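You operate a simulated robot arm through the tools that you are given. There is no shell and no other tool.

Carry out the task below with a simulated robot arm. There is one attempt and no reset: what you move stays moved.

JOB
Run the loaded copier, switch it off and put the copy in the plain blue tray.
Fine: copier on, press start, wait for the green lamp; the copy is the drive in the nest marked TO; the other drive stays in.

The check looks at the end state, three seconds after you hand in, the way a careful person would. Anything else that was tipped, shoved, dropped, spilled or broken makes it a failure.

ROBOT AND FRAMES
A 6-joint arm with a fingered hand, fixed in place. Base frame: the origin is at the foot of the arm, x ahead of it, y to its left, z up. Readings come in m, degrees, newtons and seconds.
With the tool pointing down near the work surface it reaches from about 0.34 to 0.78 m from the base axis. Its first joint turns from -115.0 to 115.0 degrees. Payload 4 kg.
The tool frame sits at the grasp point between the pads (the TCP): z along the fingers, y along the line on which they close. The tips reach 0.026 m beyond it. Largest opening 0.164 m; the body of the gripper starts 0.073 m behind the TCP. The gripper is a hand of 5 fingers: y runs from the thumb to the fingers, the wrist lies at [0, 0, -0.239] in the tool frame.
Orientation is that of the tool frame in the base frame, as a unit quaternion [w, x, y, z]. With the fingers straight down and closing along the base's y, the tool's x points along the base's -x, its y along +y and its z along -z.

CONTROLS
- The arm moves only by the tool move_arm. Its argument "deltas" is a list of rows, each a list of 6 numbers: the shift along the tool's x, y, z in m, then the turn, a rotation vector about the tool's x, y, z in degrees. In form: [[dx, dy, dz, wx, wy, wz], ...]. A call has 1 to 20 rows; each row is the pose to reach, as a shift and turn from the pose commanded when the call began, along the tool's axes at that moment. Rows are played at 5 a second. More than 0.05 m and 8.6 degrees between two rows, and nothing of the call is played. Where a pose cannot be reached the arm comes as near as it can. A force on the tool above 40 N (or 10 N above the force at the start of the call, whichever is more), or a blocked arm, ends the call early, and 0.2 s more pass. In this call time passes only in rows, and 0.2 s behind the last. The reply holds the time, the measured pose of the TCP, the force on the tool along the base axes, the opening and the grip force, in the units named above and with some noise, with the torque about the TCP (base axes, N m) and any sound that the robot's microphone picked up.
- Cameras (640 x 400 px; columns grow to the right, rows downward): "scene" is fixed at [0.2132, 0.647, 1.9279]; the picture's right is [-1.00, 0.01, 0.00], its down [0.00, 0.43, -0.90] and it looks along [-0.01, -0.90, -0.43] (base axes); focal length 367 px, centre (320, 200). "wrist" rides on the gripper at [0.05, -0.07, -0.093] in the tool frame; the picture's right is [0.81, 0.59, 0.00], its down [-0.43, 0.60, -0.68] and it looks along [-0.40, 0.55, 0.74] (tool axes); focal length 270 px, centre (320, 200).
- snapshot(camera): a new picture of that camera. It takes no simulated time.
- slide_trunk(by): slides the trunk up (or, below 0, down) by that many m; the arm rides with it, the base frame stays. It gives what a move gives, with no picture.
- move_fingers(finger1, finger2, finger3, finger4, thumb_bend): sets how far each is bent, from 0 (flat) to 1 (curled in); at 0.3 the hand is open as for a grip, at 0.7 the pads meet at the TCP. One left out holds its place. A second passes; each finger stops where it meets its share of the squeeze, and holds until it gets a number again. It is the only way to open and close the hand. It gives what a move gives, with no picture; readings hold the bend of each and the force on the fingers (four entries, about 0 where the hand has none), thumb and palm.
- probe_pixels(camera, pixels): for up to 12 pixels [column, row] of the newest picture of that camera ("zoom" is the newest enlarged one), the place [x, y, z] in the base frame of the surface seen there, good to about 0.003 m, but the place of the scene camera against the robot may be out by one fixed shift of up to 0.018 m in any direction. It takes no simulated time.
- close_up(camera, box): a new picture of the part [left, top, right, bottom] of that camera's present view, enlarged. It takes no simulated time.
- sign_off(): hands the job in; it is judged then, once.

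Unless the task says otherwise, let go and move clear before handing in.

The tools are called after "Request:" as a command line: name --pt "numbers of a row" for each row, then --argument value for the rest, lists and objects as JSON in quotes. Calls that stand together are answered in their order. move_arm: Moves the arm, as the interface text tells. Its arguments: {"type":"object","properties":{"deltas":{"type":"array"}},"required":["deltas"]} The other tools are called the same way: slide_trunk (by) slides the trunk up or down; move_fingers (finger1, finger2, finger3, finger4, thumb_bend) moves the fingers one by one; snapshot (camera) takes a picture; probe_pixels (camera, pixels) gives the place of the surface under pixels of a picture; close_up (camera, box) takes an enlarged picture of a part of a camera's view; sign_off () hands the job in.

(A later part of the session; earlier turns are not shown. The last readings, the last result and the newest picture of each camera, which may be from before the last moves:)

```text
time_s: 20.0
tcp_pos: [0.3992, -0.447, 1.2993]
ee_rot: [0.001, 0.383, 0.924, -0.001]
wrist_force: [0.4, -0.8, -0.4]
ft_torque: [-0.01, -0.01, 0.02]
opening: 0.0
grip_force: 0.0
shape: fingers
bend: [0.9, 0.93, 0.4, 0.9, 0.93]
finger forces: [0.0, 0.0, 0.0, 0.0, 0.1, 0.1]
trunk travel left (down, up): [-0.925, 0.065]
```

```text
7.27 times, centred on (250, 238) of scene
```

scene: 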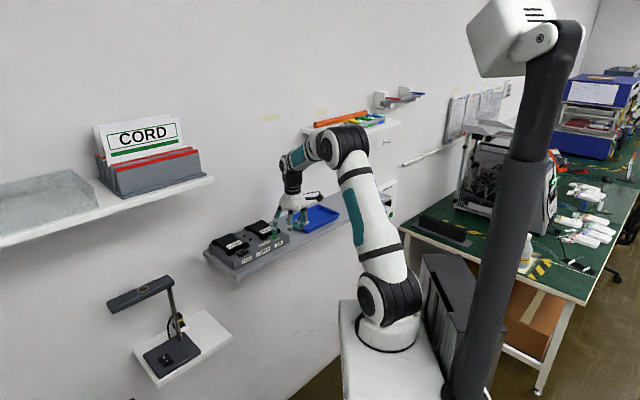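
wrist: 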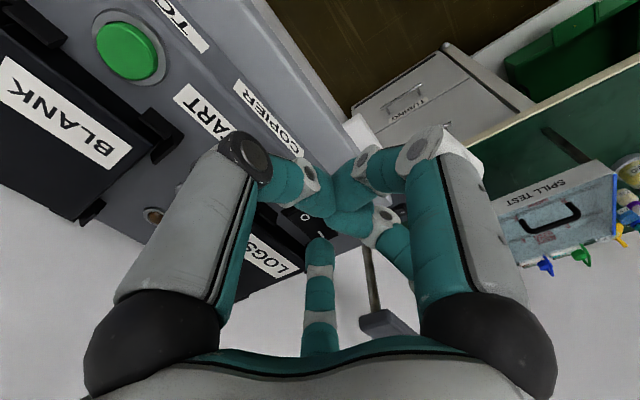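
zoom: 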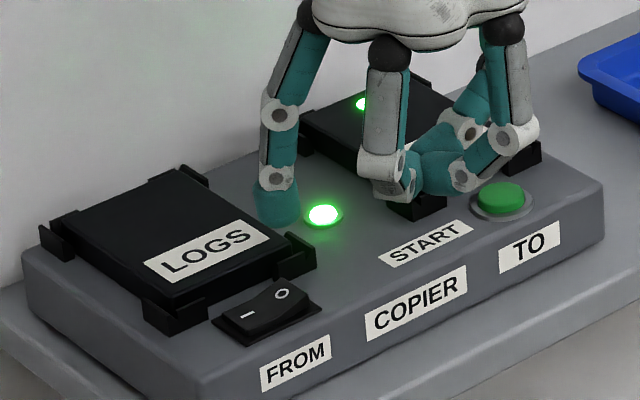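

The green lamp is lit at zoom (323,214), so the copy is done. I'll press the O end of the rocker now.

Request:
move_arm --pt "0 0 0.018 0 0 0" --pt "0 0 0.03 0 0 0" --pt "0 0 0.036 0 0 0" --pt "0 0 0.039 0 0 0" --pt "0 0 0.0415 0 0 0" --pt "0 0 0.0435 0 0 0"

Request:
close_up --camera "scene" --box '[210, 210, 290, 265]'

```text
time_s: 21.4
tcp_pos: [0.3977, -0.4482, 1.2585]
ee_rot: [0.002, 0.383, 0.924, -0.001]
wrist_force: [-3.3, -0.3, 18.4]
ft_torque: [0.29, -1.2, -0.01]
opening: 0.0
grip_force: 9.3
shape: fingers
bend: [0.9, 0.93, 0.39, 0.9, 0.93]
finger forces: [0.0, 0.0, 18.0, 0.0, 0.0, 0.0]
trunk travel left (down, up): [-0.925, 0.065]
heard: click
```

```text
7.27 times, centred on (250, 238) of scene
```

zoom: 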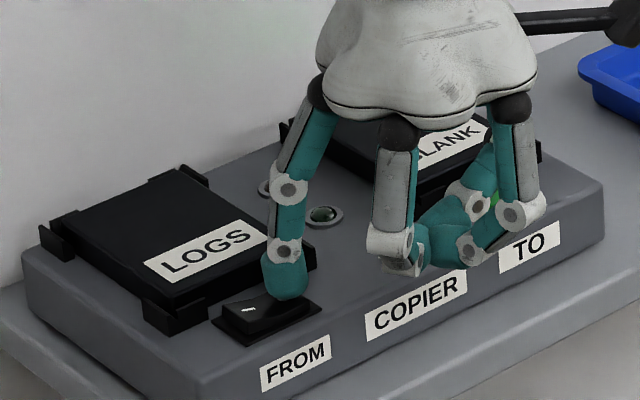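

The rocker clicked and the green lamp at (323,214) went dark, so the copier is off. I'll lift clear to a good height and look at the TO drive for grasping.

Request:
move_arm --pt "0 0 -0.006 0 0 0" --pt "0 0 -0.02 0 0 0" --pt "0 0 -0.05 0 0 0" --pt "0 0 -0.09 0 0 0" --pt "0.0 -0.03 -0.12 0 0 0" --pt "0.02 -0.06 -0.14 0 0 0" --pt "0.04 -0.09 -0.14 0 0 0"

Request:
close_up --camera "scene" --box '[210, 210, 290, 265]'

Request:
snapshot --camera "scene"

Request:
snapshot --camera "wrist"

```text
time_s: 23.0
tcp_pos: [0.3051, -0.4827, 1.3947]
ee_rot: [0.0, 0.382, 0.924, 0.0]
wrist_force: [-0.2, -0.3, -0.1]
ft_torque: [0.0, 0.01, -0.01]
opening: 0.0
grip_force: 0.1
shape: fingers
bend: [0.9, 0.93, 0.4, 0.9, 0.93]
finger forces: [0.0, 0.1, 0.1, 0.0, 0.0, 0.0]
trunk travel left (down, up): [-0.925, 0.065]
```

```text
7.27 times, centred on (250, 238) of scene
```

zoom: 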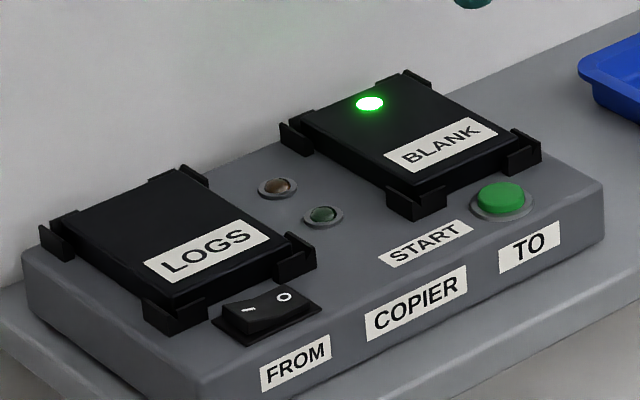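

```text
taken
```

scene: 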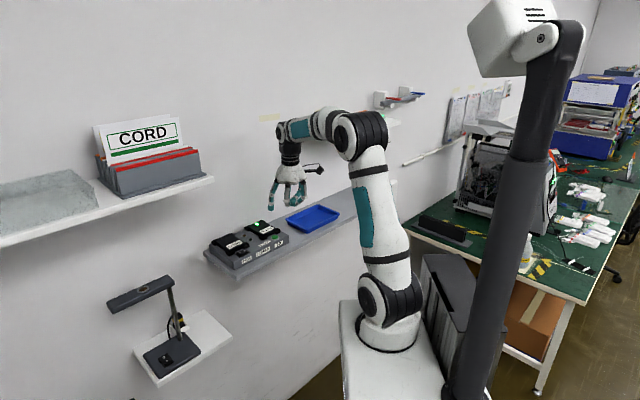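

```text
taken
```

wrist: 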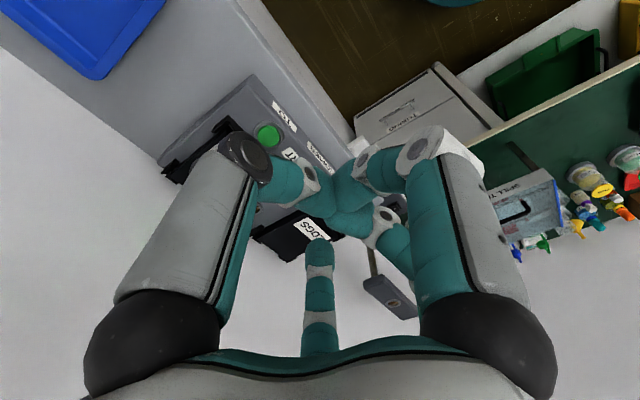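

The copier is off (rocker I side raised, lamps dark) and the copy's own LED glows at (369,103). I'll take a tighter view of the TO nest and probe the drive's corners and clips.

Request:
close_up --camera "scene" --box '[240, 214, 284, 244]'

Request:
probe_pixels --camera "zoom" --pixels '[[130, 165], [255, 75], [310, 265], [480, 160], [300, 160], [75, 135], [255, 45], [270, 300], [500, 190], [200, 235], [400, 110], [330, 290]]'

Request:
probe_pixels --camera "zoom" --pixels '[[200, 255], [180, 250], [395, 95], [420, 115], [390, 240], [400, 255], [100, 150], [290, 285], [520, 200], [440, 230], [240, 275], [160, 190]]'

```text
13.33 times, centred on (262, 229) of scene
```

zoom: 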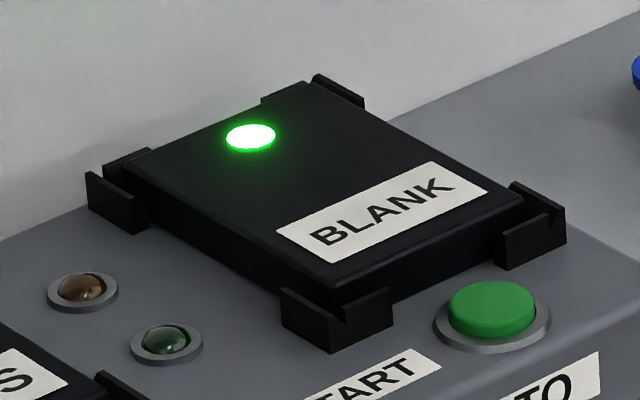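

```text
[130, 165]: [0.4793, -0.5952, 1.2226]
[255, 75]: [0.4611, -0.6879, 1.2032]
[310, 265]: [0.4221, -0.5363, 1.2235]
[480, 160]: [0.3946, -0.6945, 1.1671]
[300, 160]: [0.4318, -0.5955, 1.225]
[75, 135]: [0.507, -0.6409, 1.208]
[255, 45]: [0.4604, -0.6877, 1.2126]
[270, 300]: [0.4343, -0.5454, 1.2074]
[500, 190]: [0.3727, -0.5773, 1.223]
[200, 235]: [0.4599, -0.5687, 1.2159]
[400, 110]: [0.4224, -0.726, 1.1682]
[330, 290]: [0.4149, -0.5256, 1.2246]
```

```text
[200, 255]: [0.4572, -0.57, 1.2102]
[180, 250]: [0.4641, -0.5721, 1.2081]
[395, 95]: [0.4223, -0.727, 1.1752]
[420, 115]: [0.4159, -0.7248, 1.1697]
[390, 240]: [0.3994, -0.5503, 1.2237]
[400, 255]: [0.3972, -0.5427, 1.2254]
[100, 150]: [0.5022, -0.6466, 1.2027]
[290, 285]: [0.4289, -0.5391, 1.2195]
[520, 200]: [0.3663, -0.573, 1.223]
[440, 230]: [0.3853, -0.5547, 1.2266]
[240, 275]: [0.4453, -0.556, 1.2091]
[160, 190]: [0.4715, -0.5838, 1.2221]
```

The drive spans about 0.066 m across (u) by 0.095 m deep and stands 15 mm above the copier top with corner clips, so I must pinch its mid-sides between thumb and fingers 2+3. I'll set a pre-grasp shape in free air and measure the fingertips.

Request:
move_fingers --finger1 0.0 --finger2 0.5 --finger3 0.5 --finger4 0.3 --thumb_bend 0.3

Request:
snapshot --camera "wrist"

Request:
close_up --camera "scene" --box '[250, 150, 340, 220]'

```text
time_s: 24.0
tcp_pos: [0.3072, -0.4826, 1.3956]
ee_rot: [0.0, 0.383, 0.924, 0.0]
wrist_force: [-0.7, -0.6, 0.4]
ft_torque: [-0.02, -0.01, -0.02]
opening: 0.1099
grip_force: 0.2
shape: fingers
bend: [0.01, 0.5, 0.5, 0.3, 0.3]
finger forces: [0.0, 0.1, 0.0, 0.0, 0.1, 0.0]
trunk travel left (down, up): [-0.925, 0.065]
```

```text
taken
```

wrist: 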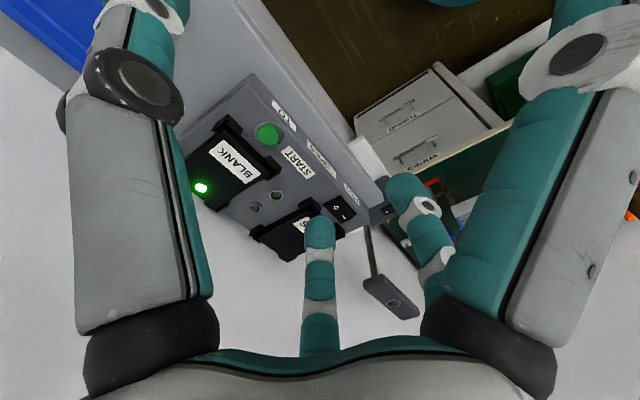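

```text
5.71 times, centred on (295, 185) of scene
```

zoom: 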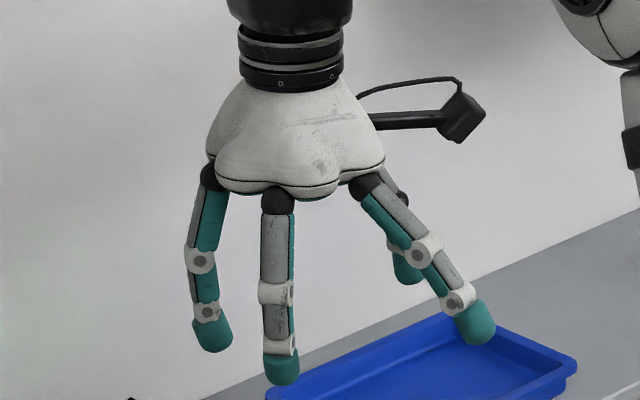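

Fingers 2 and 3 at bend 0.5 show at wrist (412,190) and (320,235), and scene zoom (281,370) and (212,335). I'll probe their tips.

Request:
probe_pixels --camera "wrist" --pixels '[[320, 222], [320, 230], [320, 242], [404, 180], [410, 190], [416, 200], [396, 185], [428, 190]]'

Request:
probe_pixels --camera "zoom" --pixels '[[212, 335], [212, 347], [195, 335], [231, 335], [281, 365], [281, 380], [265, 368], [298, 368], [475, 320], [480, 340], [405, 270], [408, 282]]'

```text
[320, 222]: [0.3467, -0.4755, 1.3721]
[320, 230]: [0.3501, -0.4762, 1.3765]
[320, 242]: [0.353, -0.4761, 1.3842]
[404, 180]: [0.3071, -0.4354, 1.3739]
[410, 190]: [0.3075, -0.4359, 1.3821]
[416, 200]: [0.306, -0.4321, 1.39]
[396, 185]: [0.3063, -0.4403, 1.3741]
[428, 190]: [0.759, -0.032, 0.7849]
```

```text
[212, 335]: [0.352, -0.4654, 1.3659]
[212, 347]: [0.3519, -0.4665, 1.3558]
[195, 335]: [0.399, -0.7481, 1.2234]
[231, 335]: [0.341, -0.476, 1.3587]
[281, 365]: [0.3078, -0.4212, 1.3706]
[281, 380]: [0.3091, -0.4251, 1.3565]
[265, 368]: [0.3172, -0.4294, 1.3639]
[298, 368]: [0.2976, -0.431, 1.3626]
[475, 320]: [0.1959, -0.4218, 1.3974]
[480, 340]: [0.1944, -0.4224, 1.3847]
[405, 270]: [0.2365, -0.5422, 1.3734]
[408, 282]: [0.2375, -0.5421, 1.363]
```

Tip centre radius is ≈0.050 at bend 0.5 with bottoms 0.030 beyond the TCP, consistent with 0.019 m per 0.1 bend. Now I'll measure the drive's edges with the wrist camera, which has no shift.

Request:
close_up --camera "wrist" --box '[165, 60, 365, 260]'

Request:
probe_pixels --camera "zoom" --pixels '[[200, 200], [350, 350], [300, 150], [450, 300], [250, 200], [320, 300]]'

```text
2.00 times, centred on (265, 160) of wrist
```

zoom: 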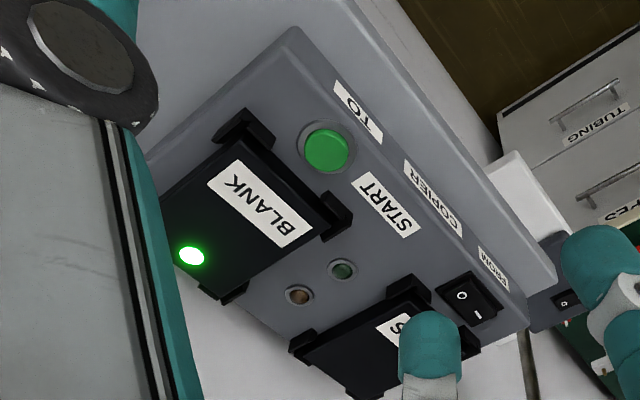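

```text
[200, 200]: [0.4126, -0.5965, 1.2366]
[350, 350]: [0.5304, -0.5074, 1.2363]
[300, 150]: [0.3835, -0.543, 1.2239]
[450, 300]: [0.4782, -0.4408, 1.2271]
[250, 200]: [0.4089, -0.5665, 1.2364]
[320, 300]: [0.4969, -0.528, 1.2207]
```

The thumb hides part of the drive, so I'll shift the hand toward the TO side and slightly lower for a clear wrist view of the whole drive.

Request:
move_arm --pt "-0.02 -0.013 0.012 0 0 0" --pt "-0.038 -0.027 0.025 0 0 0" --pt "-0.0537 -0.0396 0.035 0 0 0"

Request:
snapshot --camera "wrist"

Request:
close_up --camera "wrist" --box '[180, 80, 380, 230]'

```text
time_s: 24.8
tcp_pos: [0.3176, -0.549, 1.3612]
ee_rot: [-0.001, 0.383, 0.924, 0.0]
wrist_force: [0.9, -0.8, -0.1]
ft_torque: [0.04, 0.02, 0.01]
opening: 0.1099
grip_force: 0.0
shape: fingers
bend: [0.01, 0.5, 0.5, 0.3, 0.3]
finger forces: [0.1, 0.0, 0.1, 0.1, 0.0, 0.0]
trunk travel left (down, up): [-0.925, 0.065]
```

```text
taken
```

wrist: 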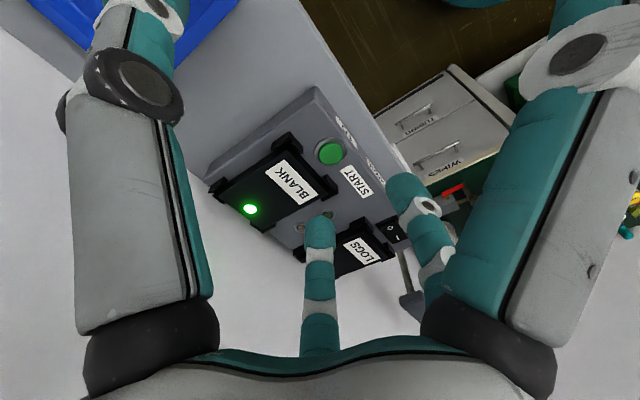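

```text
2.67 times, centred on (280, 155) of wrist
```

zoom: 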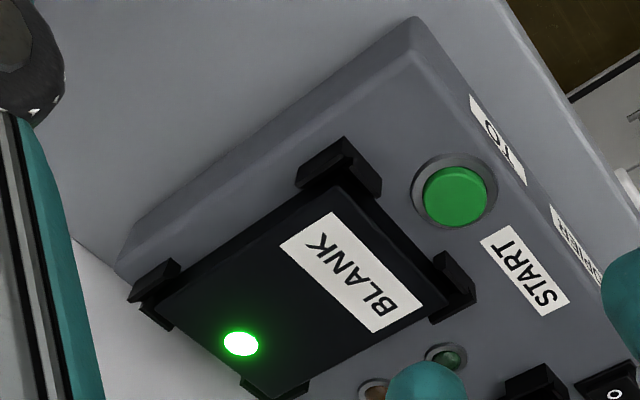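

The whole drive is now visible in the wrist zoom: corners near (330,190), (447,303), (163,308), (285,395). I'll probe the edges and the clips.

Request:
probe_pixels --camera "zoom" --pixels '[[335, 192], [440, 300], [175, 308], [285, 390], [255, 240], [380, 350], [390, 245], [310, 300], [235, 390], [240, 225], [125, 255], [415, 20]]'

Request:
probe_pixels --camera "zoom" --pixels '[[300, 178], [345, 145], [378, 190], [445, 258], [475, 290], [435, 315], [130, 295], [172, 262], [165, 325], [455, 195], [455, 175], [90, 330]]'

```text
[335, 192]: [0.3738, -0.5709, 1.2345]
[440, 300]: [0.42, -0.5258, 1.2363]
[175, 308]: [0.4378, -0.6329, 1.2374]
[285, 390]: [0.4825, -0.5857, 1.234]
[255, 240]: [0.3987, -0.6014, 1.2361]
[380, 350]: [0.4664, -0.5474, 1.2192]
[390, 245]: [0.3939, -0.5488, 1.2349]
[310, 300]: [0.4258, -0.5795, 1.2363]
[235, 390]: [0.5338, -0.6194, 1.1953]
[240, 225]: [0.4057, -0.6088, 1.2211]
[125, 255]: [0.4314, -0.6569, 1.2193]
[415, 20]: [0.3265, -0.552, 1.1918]
```

```text
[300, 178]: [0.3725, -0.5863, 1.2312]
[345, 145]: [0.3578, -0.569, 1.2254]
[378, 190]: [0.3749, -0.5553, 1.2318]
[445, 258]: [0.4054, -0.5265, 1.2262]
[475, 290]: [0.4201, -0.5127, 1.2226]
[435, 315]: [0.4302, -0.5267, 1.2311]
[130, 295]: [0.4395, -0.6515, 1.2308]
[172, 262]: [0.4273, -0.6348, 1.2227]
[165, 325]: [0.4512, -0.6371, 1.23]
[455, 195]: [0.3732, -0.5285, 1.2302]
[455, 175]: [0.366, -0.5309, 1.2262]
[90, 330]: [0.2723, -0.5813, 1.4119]
```

Wrist-camera corners put the drive at u≈-0.143…-0.074, n≈0.667…0.759 (true frame), with clip legs leaving about ±0.034 m free on each side. I'll set the pre-grasp bends and move to hover over it, TCP at (0.443,-0.565).

Request:
move_fingers --finger1 0.0 --finger2 0.58 --finger3 0.58 --finger4 0.32 --thumb_bend 0.38

Request:
move_arm --pt "-0.0254 0.0191 0 0 0 0" --pt "-0.0507 0.0382 0 0 0 0" --pt "-0.0761 0.0573 0 0 0 0" --pt "-0.1014 0.0764 0 0 0 0" --pt "-0.1014 0.0764 0.02 0 0 0"

Request:
snapshot --camera "wrist"

Request:
snapshot --camera "scene"

Request:
close_up --camera "scene" --box '[210, 175, 310, 255]'

```text
time_s: 25.8
tcp_pos: [0.3173, -0.5482, 1.3602]
ee_rot: [-0.001, 0.382, 0.924, 0.0]
wrist_force: [0.1, 0.3, -0.6]
ft_torque: [0.02, -0.01, 0.03]
opening: 0.1049
grip_force: 0.0
shape: fingers
bend: [0.01, 0.57, 0.57, 0.32, 0.38]
finger forces: [0.1, 0.0, 0.0, 0.0, 0.0, 0.1]
trunk travel left (down, up): [-0.925, 0.065]
```

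```text
time_s: 27.0
tcp_pos: [0.4426, -0.5659, 1.3396]
ee_rot: [0.0, 0.383, 0.924, -0.001]
wrist_force: [-0.4, -0.9, 0.3]
ft_torque: [-0.02, -0.03, 0.01]
opening: 0.1051
grip_force: 0.0
shape: fingers
bend: [0.01, 0.57, 0.57, 0.32, 0.38]
finger forces: [0.1, 0.1, 0.0, 0.0, 0.0, 0.1]
trunk travel left (down, up): [-0.925, 0.065]
```

```text
taken
```

wrist: 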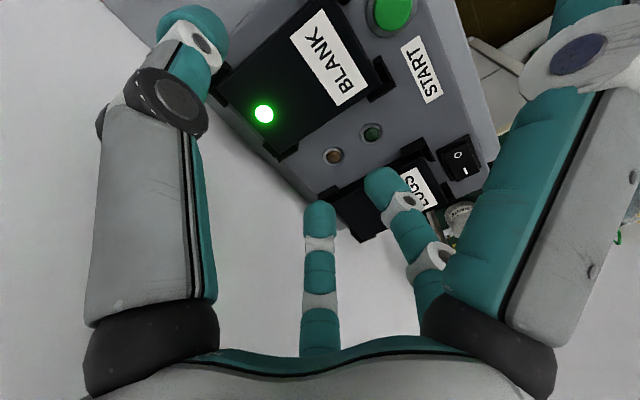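

```text
taken
```

scene: 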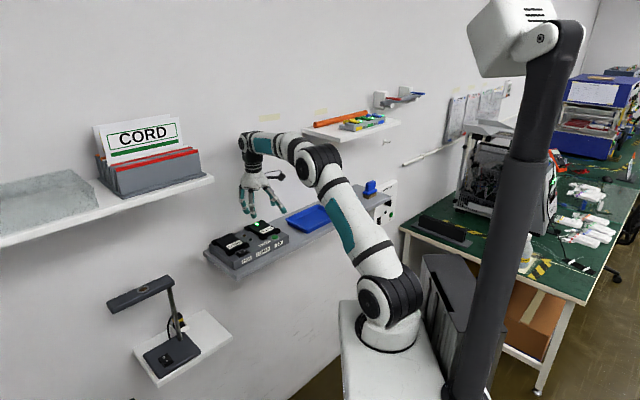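

```text
5.00 times, centred on (260, 215) of scene
```

zoom: 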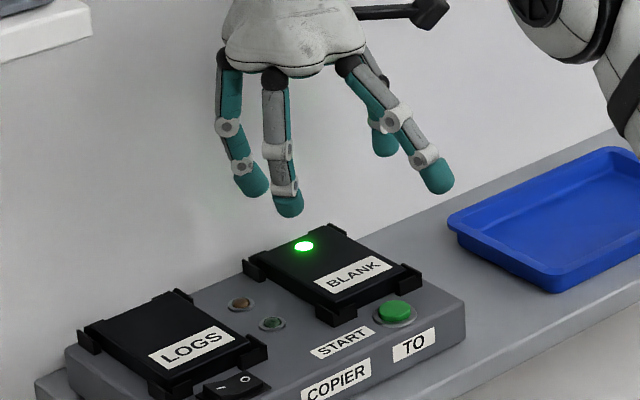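

The hand hovers over the drive with thumb at wrist (195,25), finger 2 at (383,180), finger 3 at (320,212). I'll probe these tips and the drive edges once more before descending.

Request:
probe_pixels --camera "wrist" --pixels '[[320, 205], [320, 215], [378, 172], [385, 185], [200, 20], [220, 30], [205, 10], [225, 45], [265, 113], [300, 138], [378, 75], [240, 60]]'

Request:
probe_pixels --camera "zoom" --pixels '[[255, 182], [258, 195], [289, 205], [289, 214], [274, 206], [303, 206], [385, 145], [385, 155], [372, 147], [398, 147], [438, 180], [441, 192]]'

```text
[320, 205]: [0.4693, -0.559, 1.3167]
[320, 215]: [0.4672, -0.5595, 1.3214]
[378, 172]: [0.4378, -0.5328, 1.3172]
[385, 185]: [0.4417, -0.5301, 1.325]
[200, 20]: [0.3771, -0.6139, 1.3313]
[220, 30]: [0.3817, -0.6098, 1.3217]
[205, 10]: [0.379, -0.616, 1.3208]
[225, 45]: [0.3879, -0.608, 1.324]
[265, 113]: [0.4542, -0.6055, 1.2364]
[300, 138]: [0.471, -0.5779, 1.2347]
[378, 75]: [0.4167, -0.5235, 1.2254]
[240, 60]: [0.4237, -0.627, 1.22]
```

```text
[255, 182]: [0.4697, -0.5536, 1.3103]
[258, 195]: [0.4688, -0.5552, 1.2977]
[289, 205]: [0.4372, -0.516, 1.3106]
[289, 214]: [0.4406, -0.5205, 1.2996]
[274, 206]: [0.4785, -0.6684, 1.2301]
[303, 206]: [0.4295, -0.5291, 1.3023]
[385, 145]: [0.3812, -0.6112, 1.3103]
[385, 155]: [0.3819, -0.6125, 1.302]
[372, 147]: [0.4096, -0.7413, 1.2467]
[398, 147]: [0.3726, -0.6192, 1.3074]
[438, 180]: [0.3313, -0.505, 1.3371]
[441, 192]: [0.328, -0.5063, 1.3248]
```

Fingers 2 and 3 clear the drive's left side by about 5 mm and the thumb clears the right side by about 18 mm. I'll descend most of the way and check.

Request:
move_arm --pt "0 0 0.02 0 0 0" --pt "0 0 0.04 0 0 0" --pt "0 0 0.055 0 0 0" --pt "0 0 0.066 0 0 0" --pt "0 0 0.074 0 0 0"

Request:
snapshot --camera "wrist"

Request:
close_up --camera "scene" --box '[220, 195, 300, 255]'

```text
time_s: 28.2
tcp_pos: [0.4429, -0.5654, 1.2662]
ee_rot: [0.0, 0.383, 0.924, 0.001]
wrist_force: [0.6, 0.3, 0.0]
ft_torque: [0.05, 0.01, -0.02]
opening: 0.105
grip_force: 0.0
shape: fingers
bend: [0.01, 0.57, 0.57, 0.32, 0.38]
finger forces: [0.0, 0.0, 0.0, 0.1, 0.0, 0.0]
trunk travel left (down, up): [-0.925, 0.065]
```

```text
taken
```

wrist: 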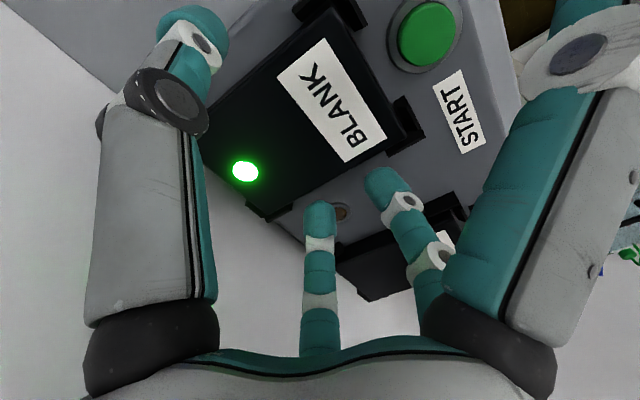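

```text
6.67 times, centred on (260, 225) of scene
```

zoom: 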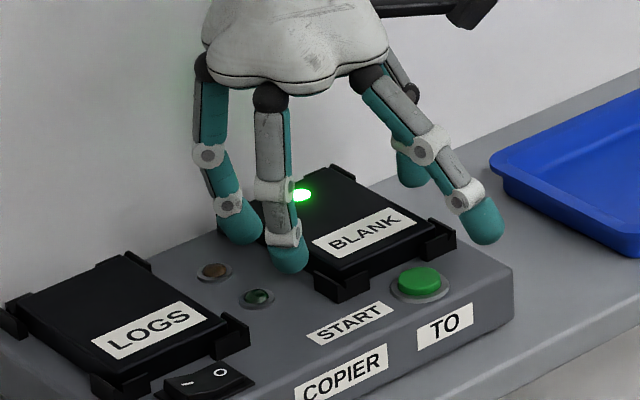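

Finger 2's tip (zoom (290,262)) sits close to the front-left clip, so I'll probe both tips and the clip legs to centre the pair between the clips.

Request:
probe_pixels --camera "zoom" --pixels '[[290, 258], [292, 268], [275, 255], [307, 255], [240, 228], [240, 240], [310, 280], [340, 285], [325, 268], [308, 270], [318, 262], [400, 182]]'

Request:
probe_pixels --camera "wrist" --pixels '[[378, 172], [372, 178], [320, 203], [400, 100], [392, 148], [405, 155], [275, 205], [260, 212], [330, 165], [385, 140], [285, 195], [300, 185]]'

```text
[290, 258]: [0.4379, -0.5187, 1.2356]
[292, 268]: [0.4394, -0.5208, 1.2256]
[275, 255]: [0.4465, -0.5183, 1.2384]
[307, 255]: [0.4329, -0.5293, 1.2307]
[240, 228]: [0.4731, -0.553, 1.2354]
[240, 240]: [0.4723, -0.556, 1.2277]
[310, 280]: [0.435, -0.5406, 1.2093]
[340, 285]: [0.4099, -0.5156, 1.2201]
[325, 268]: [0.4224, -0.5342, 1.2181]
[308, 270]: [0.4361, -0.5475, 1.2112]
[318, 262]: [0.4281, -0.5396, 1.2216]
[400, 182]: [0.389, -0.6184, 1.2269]
```

```text
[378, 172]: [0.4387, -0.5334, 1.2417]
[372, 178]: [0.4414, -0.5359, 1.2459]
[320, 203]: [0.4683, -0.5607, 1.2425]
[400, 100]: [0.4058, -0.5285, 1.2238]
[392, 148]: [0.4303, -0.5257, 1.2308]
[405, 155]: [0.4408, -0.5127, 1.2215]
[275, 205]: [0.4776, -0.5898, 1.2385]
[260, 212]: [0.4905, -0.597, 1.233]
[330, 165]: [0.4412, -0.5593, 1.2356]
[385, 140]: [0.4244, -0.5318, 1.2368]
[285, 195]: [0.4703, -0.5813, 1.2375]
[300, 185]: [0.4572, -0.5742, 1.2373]
```

The pair is centred at n≈0.710 versus the free span centre 0.713, so I'll shift 3 mm toward the wall and descend the last 9 mm.

Request:
move_arm --pt "-0.003 0 0.0 0 0 0" --pt "-0.003 0 0.004 0 0 0" --pt "-0.003 0 0.007 0 0 0" --pt "-0.003 0 0.009 0 0 0"

Request:
close_up --camera "scene" --box '[220, 195, 300, 255]'

Request:
close_up --camera "wrist" --box '[150, 0, 450, 250]'

```text
time_s: 29.2
tcp_pos: [0.4445, -0.5676, 1.2583]
ee_rot: [0.0, 0.383, 0.924, 0.0]
wrist_force: [0.4, -0.4, 0.6]
ft_torque: [0.0, 0.02, -0.02]
opening: 0.1048
grip_force: 0.0
shape: fingers
bend: [0.01, 0.57, 0.57, 0.32, 0.38]
finger forces: [0.0, 0.1, 0.1, 0.0, 0.0, 0.1]
trunk travel left (down, up): [-0.925, 0.065]
```

```text
6.67 times, centred on (260, 225) of scene
```

zoom: 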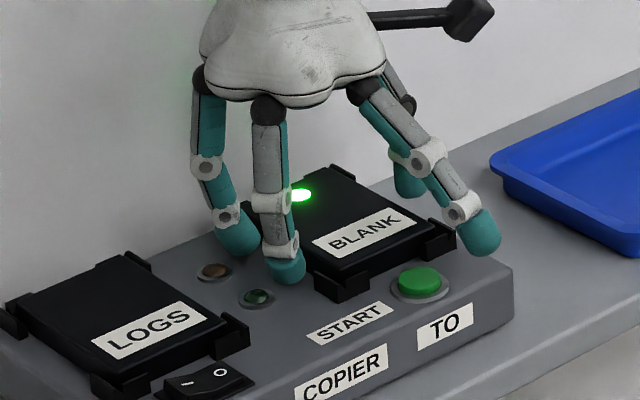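

```text
1.60 times, centred on (300, 125) of wrist
```

zoom: 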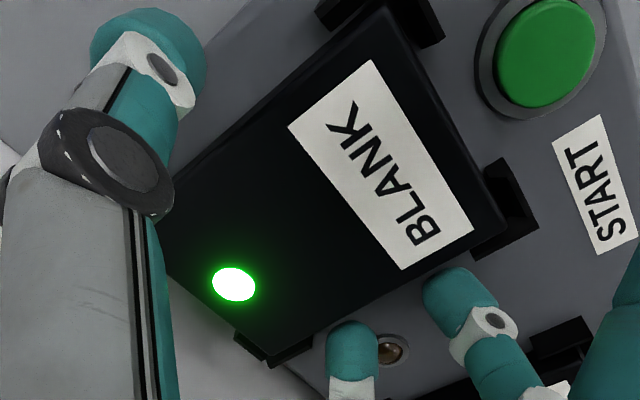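

The pair straddles the free left side and the thumb is outside the right side. I'll close the thumb and fingers 2 and 3 gradually.

Request:
move_fingers --finger2 0.61 --finger3 0.61 --thumb_bend 0.44

Request:
close_up --camera "wrist" --box '[150, 0, 450, 250]'

```text
time_s: 30.2
tcp_pos: [0.4457, -0.5679, 1.2577]
ee_rot: [0.0, 0.383, 0.924, -0.001]
wrist_force: [-0.3, -0.3, -0.7]
ft_torque: [0.01, -0.01, -0.03]
opening: 0.1023
grip_force: 0.9
shape: fingers
bend: [0.01, 0.6, 0.6, 0.32, 0.44]
finger forces: [0.0, 0.3, 0.3, 0.1, 0.9, 0.0]
trunk travel left (down, up): [-0.925, 0.065]
```

```text
1.60 times, centred on (300, 125) of wrist
```

zoom: 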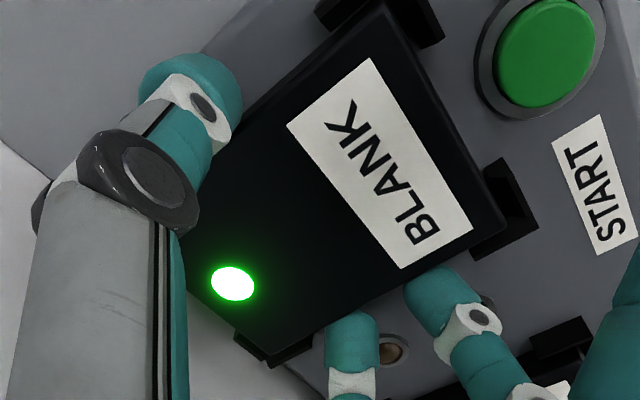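

Light contact on all three (0.3, 0.3, 0.9 N). I'll tighten further.

Request:
move_fingers --finger2 0.68 --finger3 0.68 --thumb_bend 0.52

Request:
close_up --camera "wrist" --box '[150, 0, 450, 250]'

Request:
close_up --camera "scene" --box '[220, 195, 300, 255]'

```text
time_s: 31.2
tcp_pos: [0.4463, -0.568, 1.2586]
ee_rot: [0.0, 0.382, 0.924, 0.0]
wrist_force: [-0.3, 0.5, 1.6]
ft_torque: [-0.1, 0.14, 0.0]
opening: 0.102
grip_force: 10.4
shape: fingers
bend: [0.01, 0.62, 0.62, 0.32, 0.46]
finger forces: [0.1, 5.1, 5.1, 0.0, 10.5, 0.0]
trunk travel left (down, up): [-0.925, 0.065]
```

```text
1.60 times, centred on (300, 125) of wrist
```

zoom: 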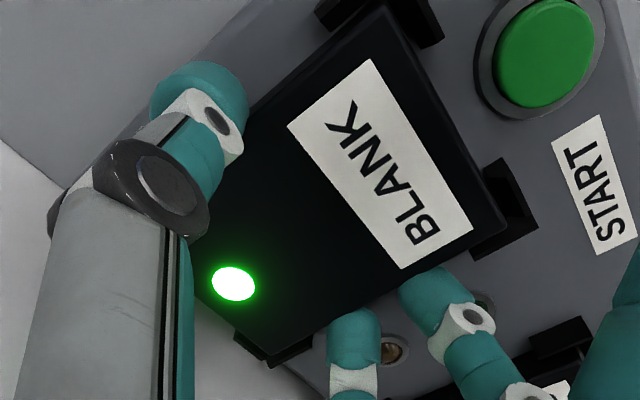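

```text
6.67 times, centred on (260, 225) of scene
```

zoom: 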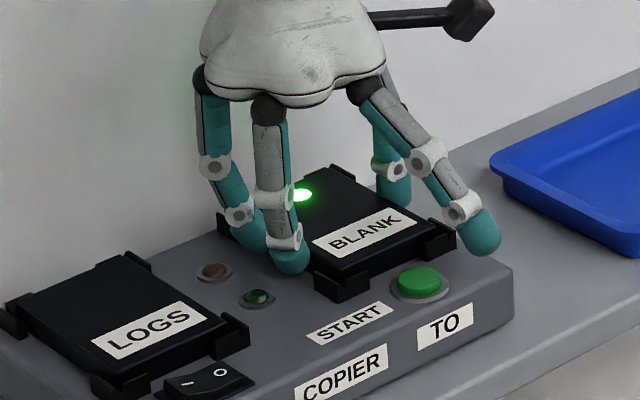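

The grip is a firm 10 N. I'll tighten a little more and then lift a few millimetres as a test.

Request:
move_fingers --finger2 0.74 --finger3 0.74 --thumb_bend 0.58

Request:
move_arm --pt "0 0 -0.003 0 0 0" --pt "0 0 -0.006 0 0 0" --pt "0 0 -0.01 0 0 0"

Request:
close_up --camera "scene" --box '[220, 195, 300, 255]'

Request:
close_up --camera "wrist" --box '[150, 0, 450, 250]'

```text
time_s: 32.2
tcp_pos: [0.4447, -0.5674, 1.259]
ee_rot: [0.0, 0.382, 0.924, -0.001]
wrist_force: [-2.1, -1.1, 4.6]
ft_torque: [-0.25, 0.25, 0.03]
opening: 0.1018
grip_force: 15.1
shape: fingers
bend: [0.01, 0.62, 0.62, 0.32, 0.48]
finger forces: [0.1, 6.9, 6.9, 0.0, 15.9, 0.0]
trunk travel left (down, up): [-0.925, 0.065]
```

```text
time_s: 33.0
tcp_pos: [0.4458, -0.5686, 1.2684]
ee_rot: [0.0, 0.383, 0.924, 0.001]
wrist_force: [0.5, -0.7, -1.8]
ft_torque: [0.03, -0.03, -0.01]
opening: 0.1015
grip_force: 14.5
shape: fingers
bend: [0.01, 0.61, 0.61, 0.32, 0.49]
finger forces: [0.0, 7.5, 7.4, 0.0, 15.1, 0.0]
trunk travel left (down, up): [-0.925, 0.065]
```

```text
6.67 times, centred on (260, 225) of scene
```

zoom: 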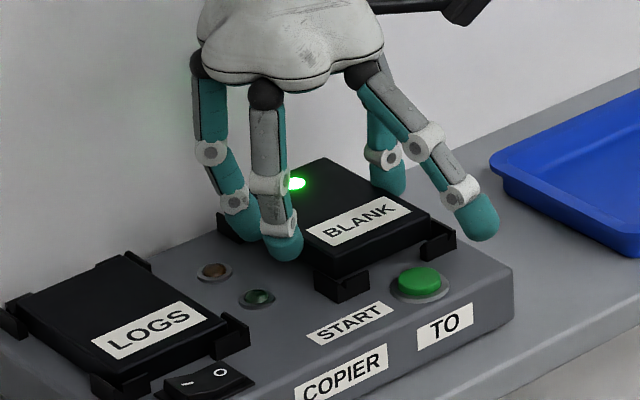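

```text
1.60 times, centred on (300, 125) of wrist
```

zoom: 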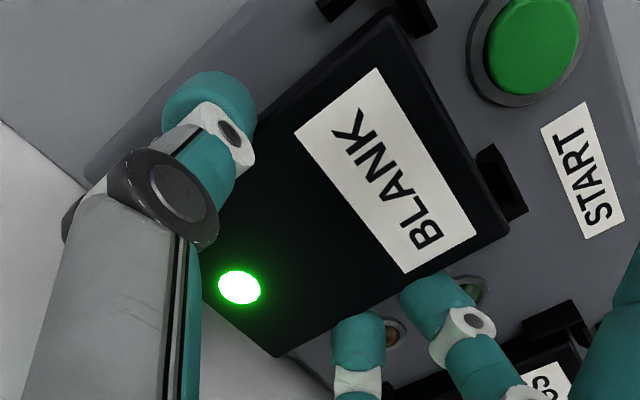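

The drive has come up level, held at 14.5 N with about 1.8 N of load. Before carrying it I'll measure the shelf above the tray and the tray itself, since the view of them is now clear.

Request:
close_up --camera "scene" --box '[285, 90, 415, 170]'

Request:
probe_pixels --camera "zoom" --pixels '[[85, 200], [90, 190], [265, 265], [270, 250], [262, 240], [560, 170], [100, 215], [180, 230], [190, 130], [270, 170], [250, 255], [400, 215]]'

Request:
close_up --camera "scene" --box '[275, 190, 355, 245]'

Request:
snapshot --camera "scene"

```text
4.92 times, centred on (350, 130) of scene
```

zoom: 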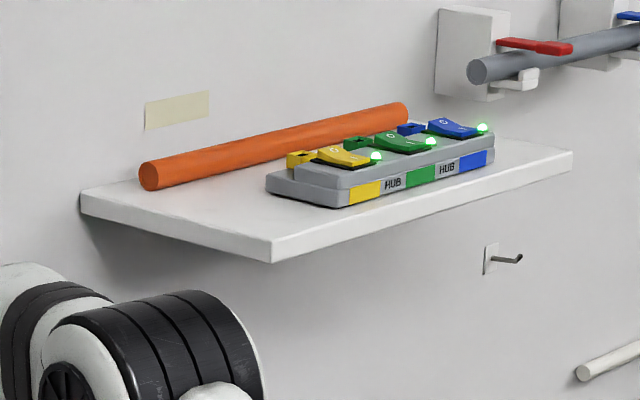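

```text
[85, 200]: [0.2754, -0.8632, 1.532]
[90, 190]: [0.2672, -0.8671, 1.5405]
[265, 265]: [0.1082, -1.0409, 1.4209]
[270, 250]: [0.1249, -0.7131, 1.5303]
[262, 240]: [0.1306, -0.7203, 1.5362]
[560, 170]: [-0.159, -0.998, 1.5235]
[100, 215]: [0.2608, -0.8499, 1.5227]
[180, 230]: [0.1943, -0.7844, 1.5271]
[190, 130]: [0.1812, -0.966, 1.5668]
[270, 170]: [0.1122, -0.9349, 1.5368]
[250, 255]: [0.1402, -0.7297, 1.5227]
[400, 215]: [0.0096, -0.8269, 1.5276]
```

```text
7.27 times, centred on (315, 218) of scene
```

zoom: 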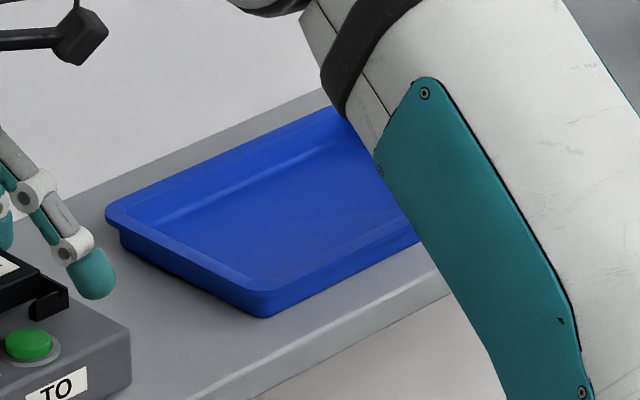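

```text
taken
```

scene: 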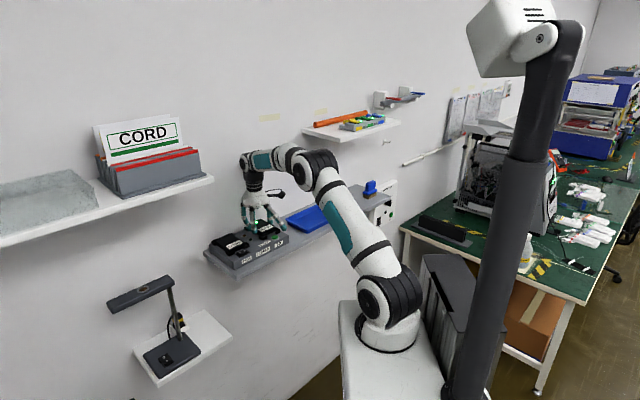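

The second shelf's left end is at u≈-0.414 (z≈1.52–1.55), so placing in the tray's near half keeps the wrist clear by several cm. Now I'll probe the tray rim and floor.

Request:
close_up --camera "scene" --box '[275, 190, 355, 245]'

Request:
probe_pixels --camera "zoom" --pixels '[[112, 208], [268, 308], [268, 292], [130, 215], [150, 222], [265, 275], [270, 280], [330, 120], [325, 135], [400, 230], [385, 230], [300, 200]]'

Request:
probe_pixels --camera "zoom" --pixels '[[180, 210], [200, 230], [220, 190], [230, 265], [200, 190], [260, 160], [350, 150], [180, 185], [320, 250], [300, 265], [340, 260], [160, 235]]'

```text
7.27 times, centred on (315, 218) of scene
```

zoom: 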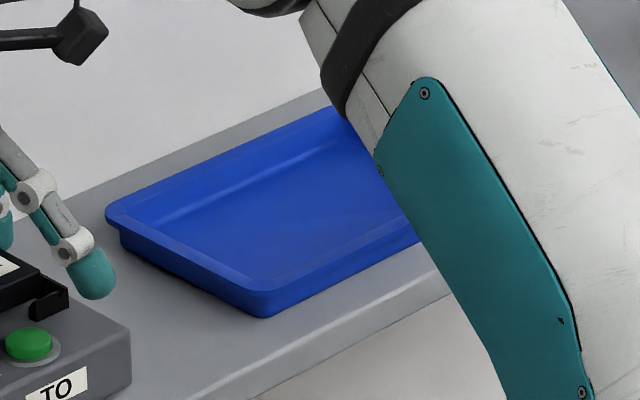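

```text
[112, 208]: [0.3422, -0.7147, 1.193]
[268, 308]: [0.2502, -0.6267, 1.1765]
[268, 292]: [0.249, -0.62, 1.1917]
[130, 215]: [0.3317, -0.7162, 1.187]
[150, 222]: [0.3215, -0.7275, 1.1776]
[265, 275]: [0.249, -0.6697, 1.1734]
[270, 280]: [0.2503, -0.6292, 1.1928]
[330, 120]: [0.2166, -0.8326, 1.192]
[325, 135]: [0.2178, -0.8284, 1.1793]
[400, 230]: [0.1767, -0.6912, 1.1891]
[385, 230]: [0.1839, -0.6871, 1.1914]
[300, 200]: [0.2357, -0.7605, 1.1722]
```

```text
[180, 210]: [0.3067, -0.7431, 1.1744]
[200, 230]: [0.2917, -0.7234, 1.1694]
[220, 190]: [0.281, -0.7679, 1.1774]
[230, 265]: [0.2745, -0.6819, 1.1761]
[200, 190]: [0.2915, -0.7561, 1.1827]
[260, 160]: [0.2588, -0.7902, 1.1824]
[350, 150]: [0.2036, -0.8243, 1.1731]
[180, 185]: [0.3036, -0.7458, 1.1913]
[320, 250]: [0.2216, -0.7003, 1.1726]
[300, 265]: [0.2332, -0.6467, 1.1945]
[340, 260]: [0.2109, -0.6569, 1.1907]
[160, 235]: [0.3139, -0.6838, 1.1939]
```

The tray's interior spans about u -0.27…-0.448 and n 0.628…0.742 (true frame), floor z≈1.183. I'll lift to z≈1.31 and carry the drive along -u to above the tray centre-left.

Request:
move_arm --pt "0 0 -0.015 0 0 0" --pt "0 0 -0.03 0 0 0" --pt "0 0 -0.045 0 0 0"

Request:
close_up --camera "scene" --box '[210, 170, 310, 255]'

```text
time_s: 33.8
tcp_pos: [0.4446, -0.5665, 1.313]
ee_rot: [-0.001, 0.383, 0.924, 0.0]
wrist_force: [-0.5, -0.3, -1.0]
ft_torque: [-0.02, -0.06, 0.0]
opening: 0.1015
grip_force: 15.6
shape: fingers
bend: [0.01, 0.61, 0.61, 0.32, 0.49]
finger forces: [0.0, 7.5, 7.5, 0.1, 14.9, 0.0]
trunk travel left (down, up): [-0.925, 0.065]
```

```text
4.71 times, centred on (260, 212) of scene
```

zoom: 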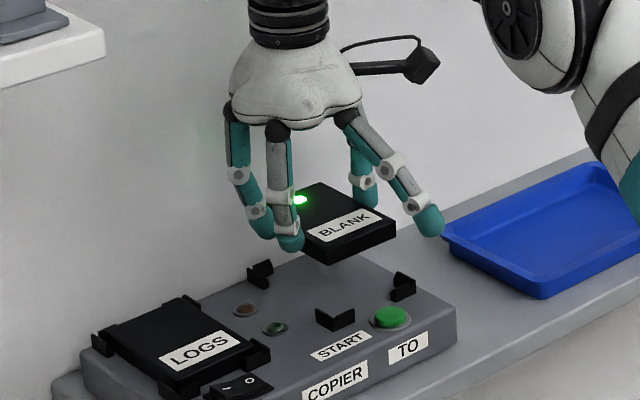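

The drive is free of its nest and held level, the copier and LOGS undisturbed. I'll carry it over the tray in gentle steps.

Request:
move_arm --pt "0.004 -0.02 0 0 0 0" --pt "0.008 -0.05 0 0 0 0" --pt "0.012 -0.08 0 0 0 0" --pt "0.016 -0.11 0 0 0 0" --pt "0.02 -0.14 0 0 0 0" --pt "0.024 -0.17 0 0 0 0" --pt "0.027 -0.2 0 0 0 0" --pt "0.029 -0.225 0 0 0 0" --pt "0.029 -0.2407 0 0 0 0"

Request:
snapshot --camera "scene"

Request:
snapshot --camera "wrist"

Request:
close_up --camera "scene" --box '[270, 100, 400, 245]'

```text
time_s: 35.8
tcp_pos: [0.2484, -0.6962, 1.3014]
ee_rot: [0.003, 0.382, 0.924, -0.003]
wrist_force: [0.6, -0.2, -1.6]
ft_torque: [0.06, -0.05, -0.02]
opening: 0.1017
grip_force: 14.3
shape: fingers
bend: [0.01, 0.61, 0.61, 0.32, 0.49]
finger forces: [0.0, 7.4, 7.4, 0.0, 14.8, 0.0]
out of reach, approached as far as the arm can: row 7, 8, 9
trunk travel left (down, up): [-0.925, 0.065]
```

```text
taken
```

scene: 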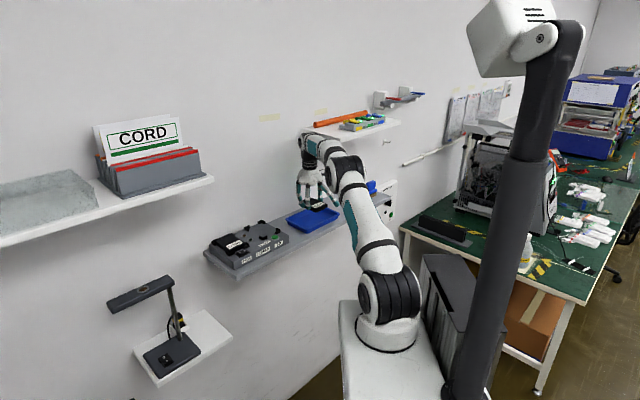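

```text
taken
```

wrist: 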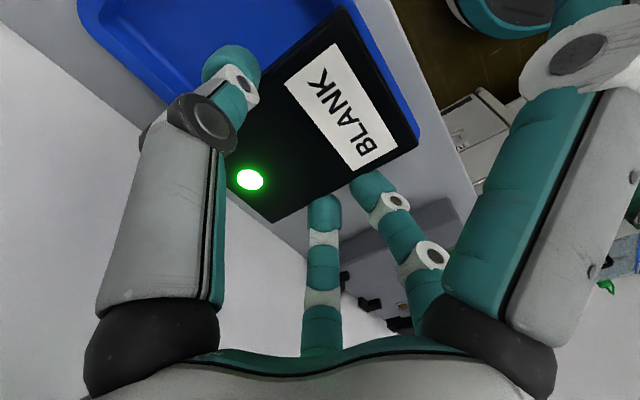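

```text
2.76 times, centred on (335, 172) of scene
```

zoom: 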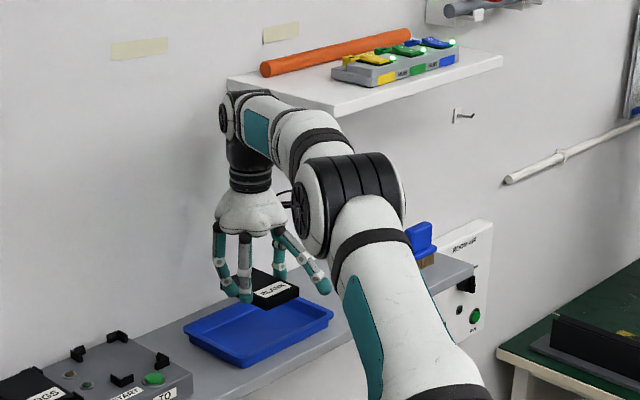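

The last rows were out of reach at this height: the TCP stopped at (0.248,-0.696,1.301), drive still held at 14 N. I'll check the forearm's clearance from the shelf corner (zoom (335,112)) before going lower.

Request:
probe_pixels --camera "zoom" --pixels '[[240, 95], [262, 95], [285, 108], [310, 120], [340, 140], [225, 115], [350, 160], [395, 180], [335, 112], [330, 100], [270, 150], [300, 160]]'

Request:
probe_pixels --camera "wrist" --pixels '[[415, 135], [345, 10], [270, 218], [420, 130], [440, 110], [150, 80], [180, 95], [250, 180], [360, 30], [130, 60], [200, 20], [300, 20]]'

```text
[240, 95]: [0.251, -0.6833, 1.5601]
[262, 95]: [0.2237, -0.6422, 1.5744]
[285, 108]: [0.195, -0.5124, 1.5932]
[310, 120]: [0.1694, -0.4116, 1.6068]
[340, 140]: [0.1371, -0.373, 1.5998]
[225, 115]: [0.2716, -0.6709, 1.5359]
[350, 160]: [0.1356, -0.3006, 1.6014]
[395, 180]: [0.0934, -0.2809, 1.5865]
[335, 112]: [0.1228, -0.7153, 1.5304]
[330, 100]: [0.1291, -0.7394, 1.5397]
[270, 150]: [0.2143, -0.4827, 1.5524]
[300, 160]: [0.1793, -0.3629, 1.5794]
```

```text
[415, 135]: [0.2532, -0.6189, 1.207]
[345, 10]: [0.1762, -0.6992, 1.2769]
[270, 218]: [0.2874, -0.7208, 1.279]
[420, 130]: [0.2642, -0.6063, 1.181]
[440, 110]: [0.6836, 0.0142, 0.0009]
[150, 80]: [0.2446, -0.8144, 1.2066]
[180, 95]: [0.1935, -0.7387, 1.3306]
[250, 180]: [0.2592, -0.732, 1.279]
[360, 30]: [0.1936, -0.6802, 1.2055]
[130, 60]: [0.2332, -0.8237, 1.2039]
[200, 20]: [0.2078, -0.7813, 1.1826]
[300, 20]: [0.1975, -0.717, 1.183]
```

The forearm clears the shelf by over 4 cm, and the drive centre sits at about (TCP -0.0215 u), level, top at z=1.279. I'll lift finger 4 out of the way of the tray's back rim, then lower to where the reach is longer.

Request:
move_fingers --finger4 0.15

Request:
move_arm --pt "0 0 0.01 0 0 0" --pt "0 0 0.02 0 0 0" --pt "0 0 0.03 0 0 0"

Request:
snapshot --camera "wrist"

```text
time_s: 36.8
tcp_pos: [0.2478, -0.696, 1.3026]
ee_rot: [0.003, 0.383, 0.924, -0.003]
wrist_force: [0.5, -0.6, -0.8]
ft_torque: [0.01, 0.01, -0.02]
opening: 0.1018
grip_force: 14.5
shape: fingers
bend: [0.01, 0.61, 0.61, 0.15, 0.49]
finger forces: [0.0, 7.4, 7.4, 0.0, 14.8, 0.0]
trunk travel left (down, up): [-0.925, 0.065]
```

```text
time_s: 37.6
tcp_pos: [0.2483, -0.6966, 1.2706]
ee_rot: [0.0, 0.383, 0.924, 0.001]
wrist_force: [-0.1, 0.5, -1.2]
ft_torque: [0.04, -0.02, 0.02]
opening: 0.1019
grip_force: 14.7
shape: fingers
bend: [0.01, 0.61, 0.61, 0.15, 0.49]
finger forces: [0.1, 7.3, 7.3, 0.1, 14.9, 0.1]
trunk travel left (down, up): [-0.925, 0.065]
```

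```text
taken
```

wrist: 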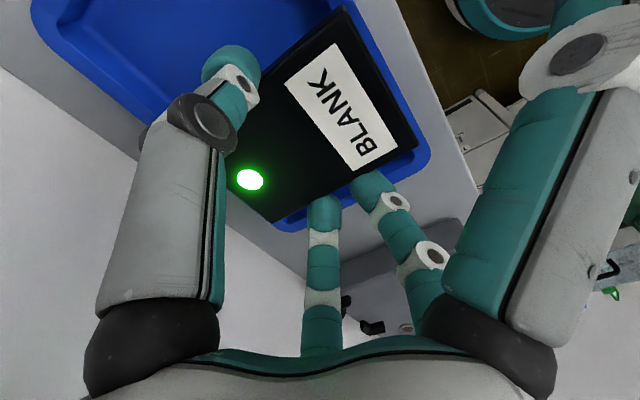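

Now at (0.248,-0.697,1.271). I'll probe the tray's rim and walls in this wrist view to fix the final placement.

Request:
probe_pixels --camera "wrist" --pixels '[[290, 222], [425, 155], [408, 160], [400, 80], [410, 100], [385, 50], [90, 60], [130, 100], [60, 20], [110, 50], [160, 20], [370, 10]]'

Request:
close_up --camera "wrist" --box '[20, 0, 480, 240]'

Request:
close_up --camera "scene" --box '[270, 160, 360, 245]'

```text
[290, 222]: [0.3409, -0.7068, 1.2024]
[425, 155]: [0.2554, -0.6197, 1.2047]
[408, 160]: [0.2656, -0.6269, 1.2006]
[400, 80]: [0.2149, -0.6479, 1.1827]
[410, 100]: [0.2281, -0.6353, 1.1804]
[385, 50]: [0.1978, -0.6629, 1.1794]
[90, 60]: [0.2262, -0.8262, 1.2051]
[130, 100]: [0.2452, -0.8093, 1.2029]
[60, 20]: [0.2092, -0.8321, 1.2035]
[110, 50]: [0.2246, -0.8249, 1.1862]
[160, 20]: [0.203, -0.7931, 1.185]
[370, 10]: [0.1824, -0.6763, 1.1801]
```

```text
1.39 times, centred on (250, 120) of wrist
```

zoom: 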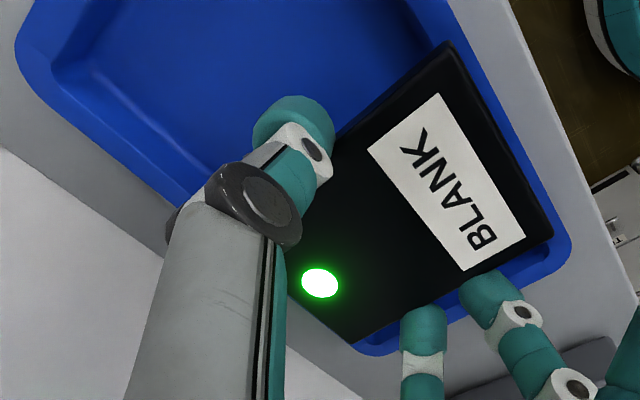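

```text
4.71 times, centred on (315, 202) of scene
```

zoom: 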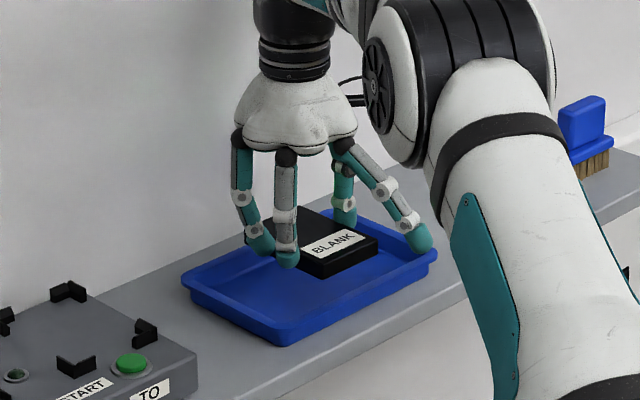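

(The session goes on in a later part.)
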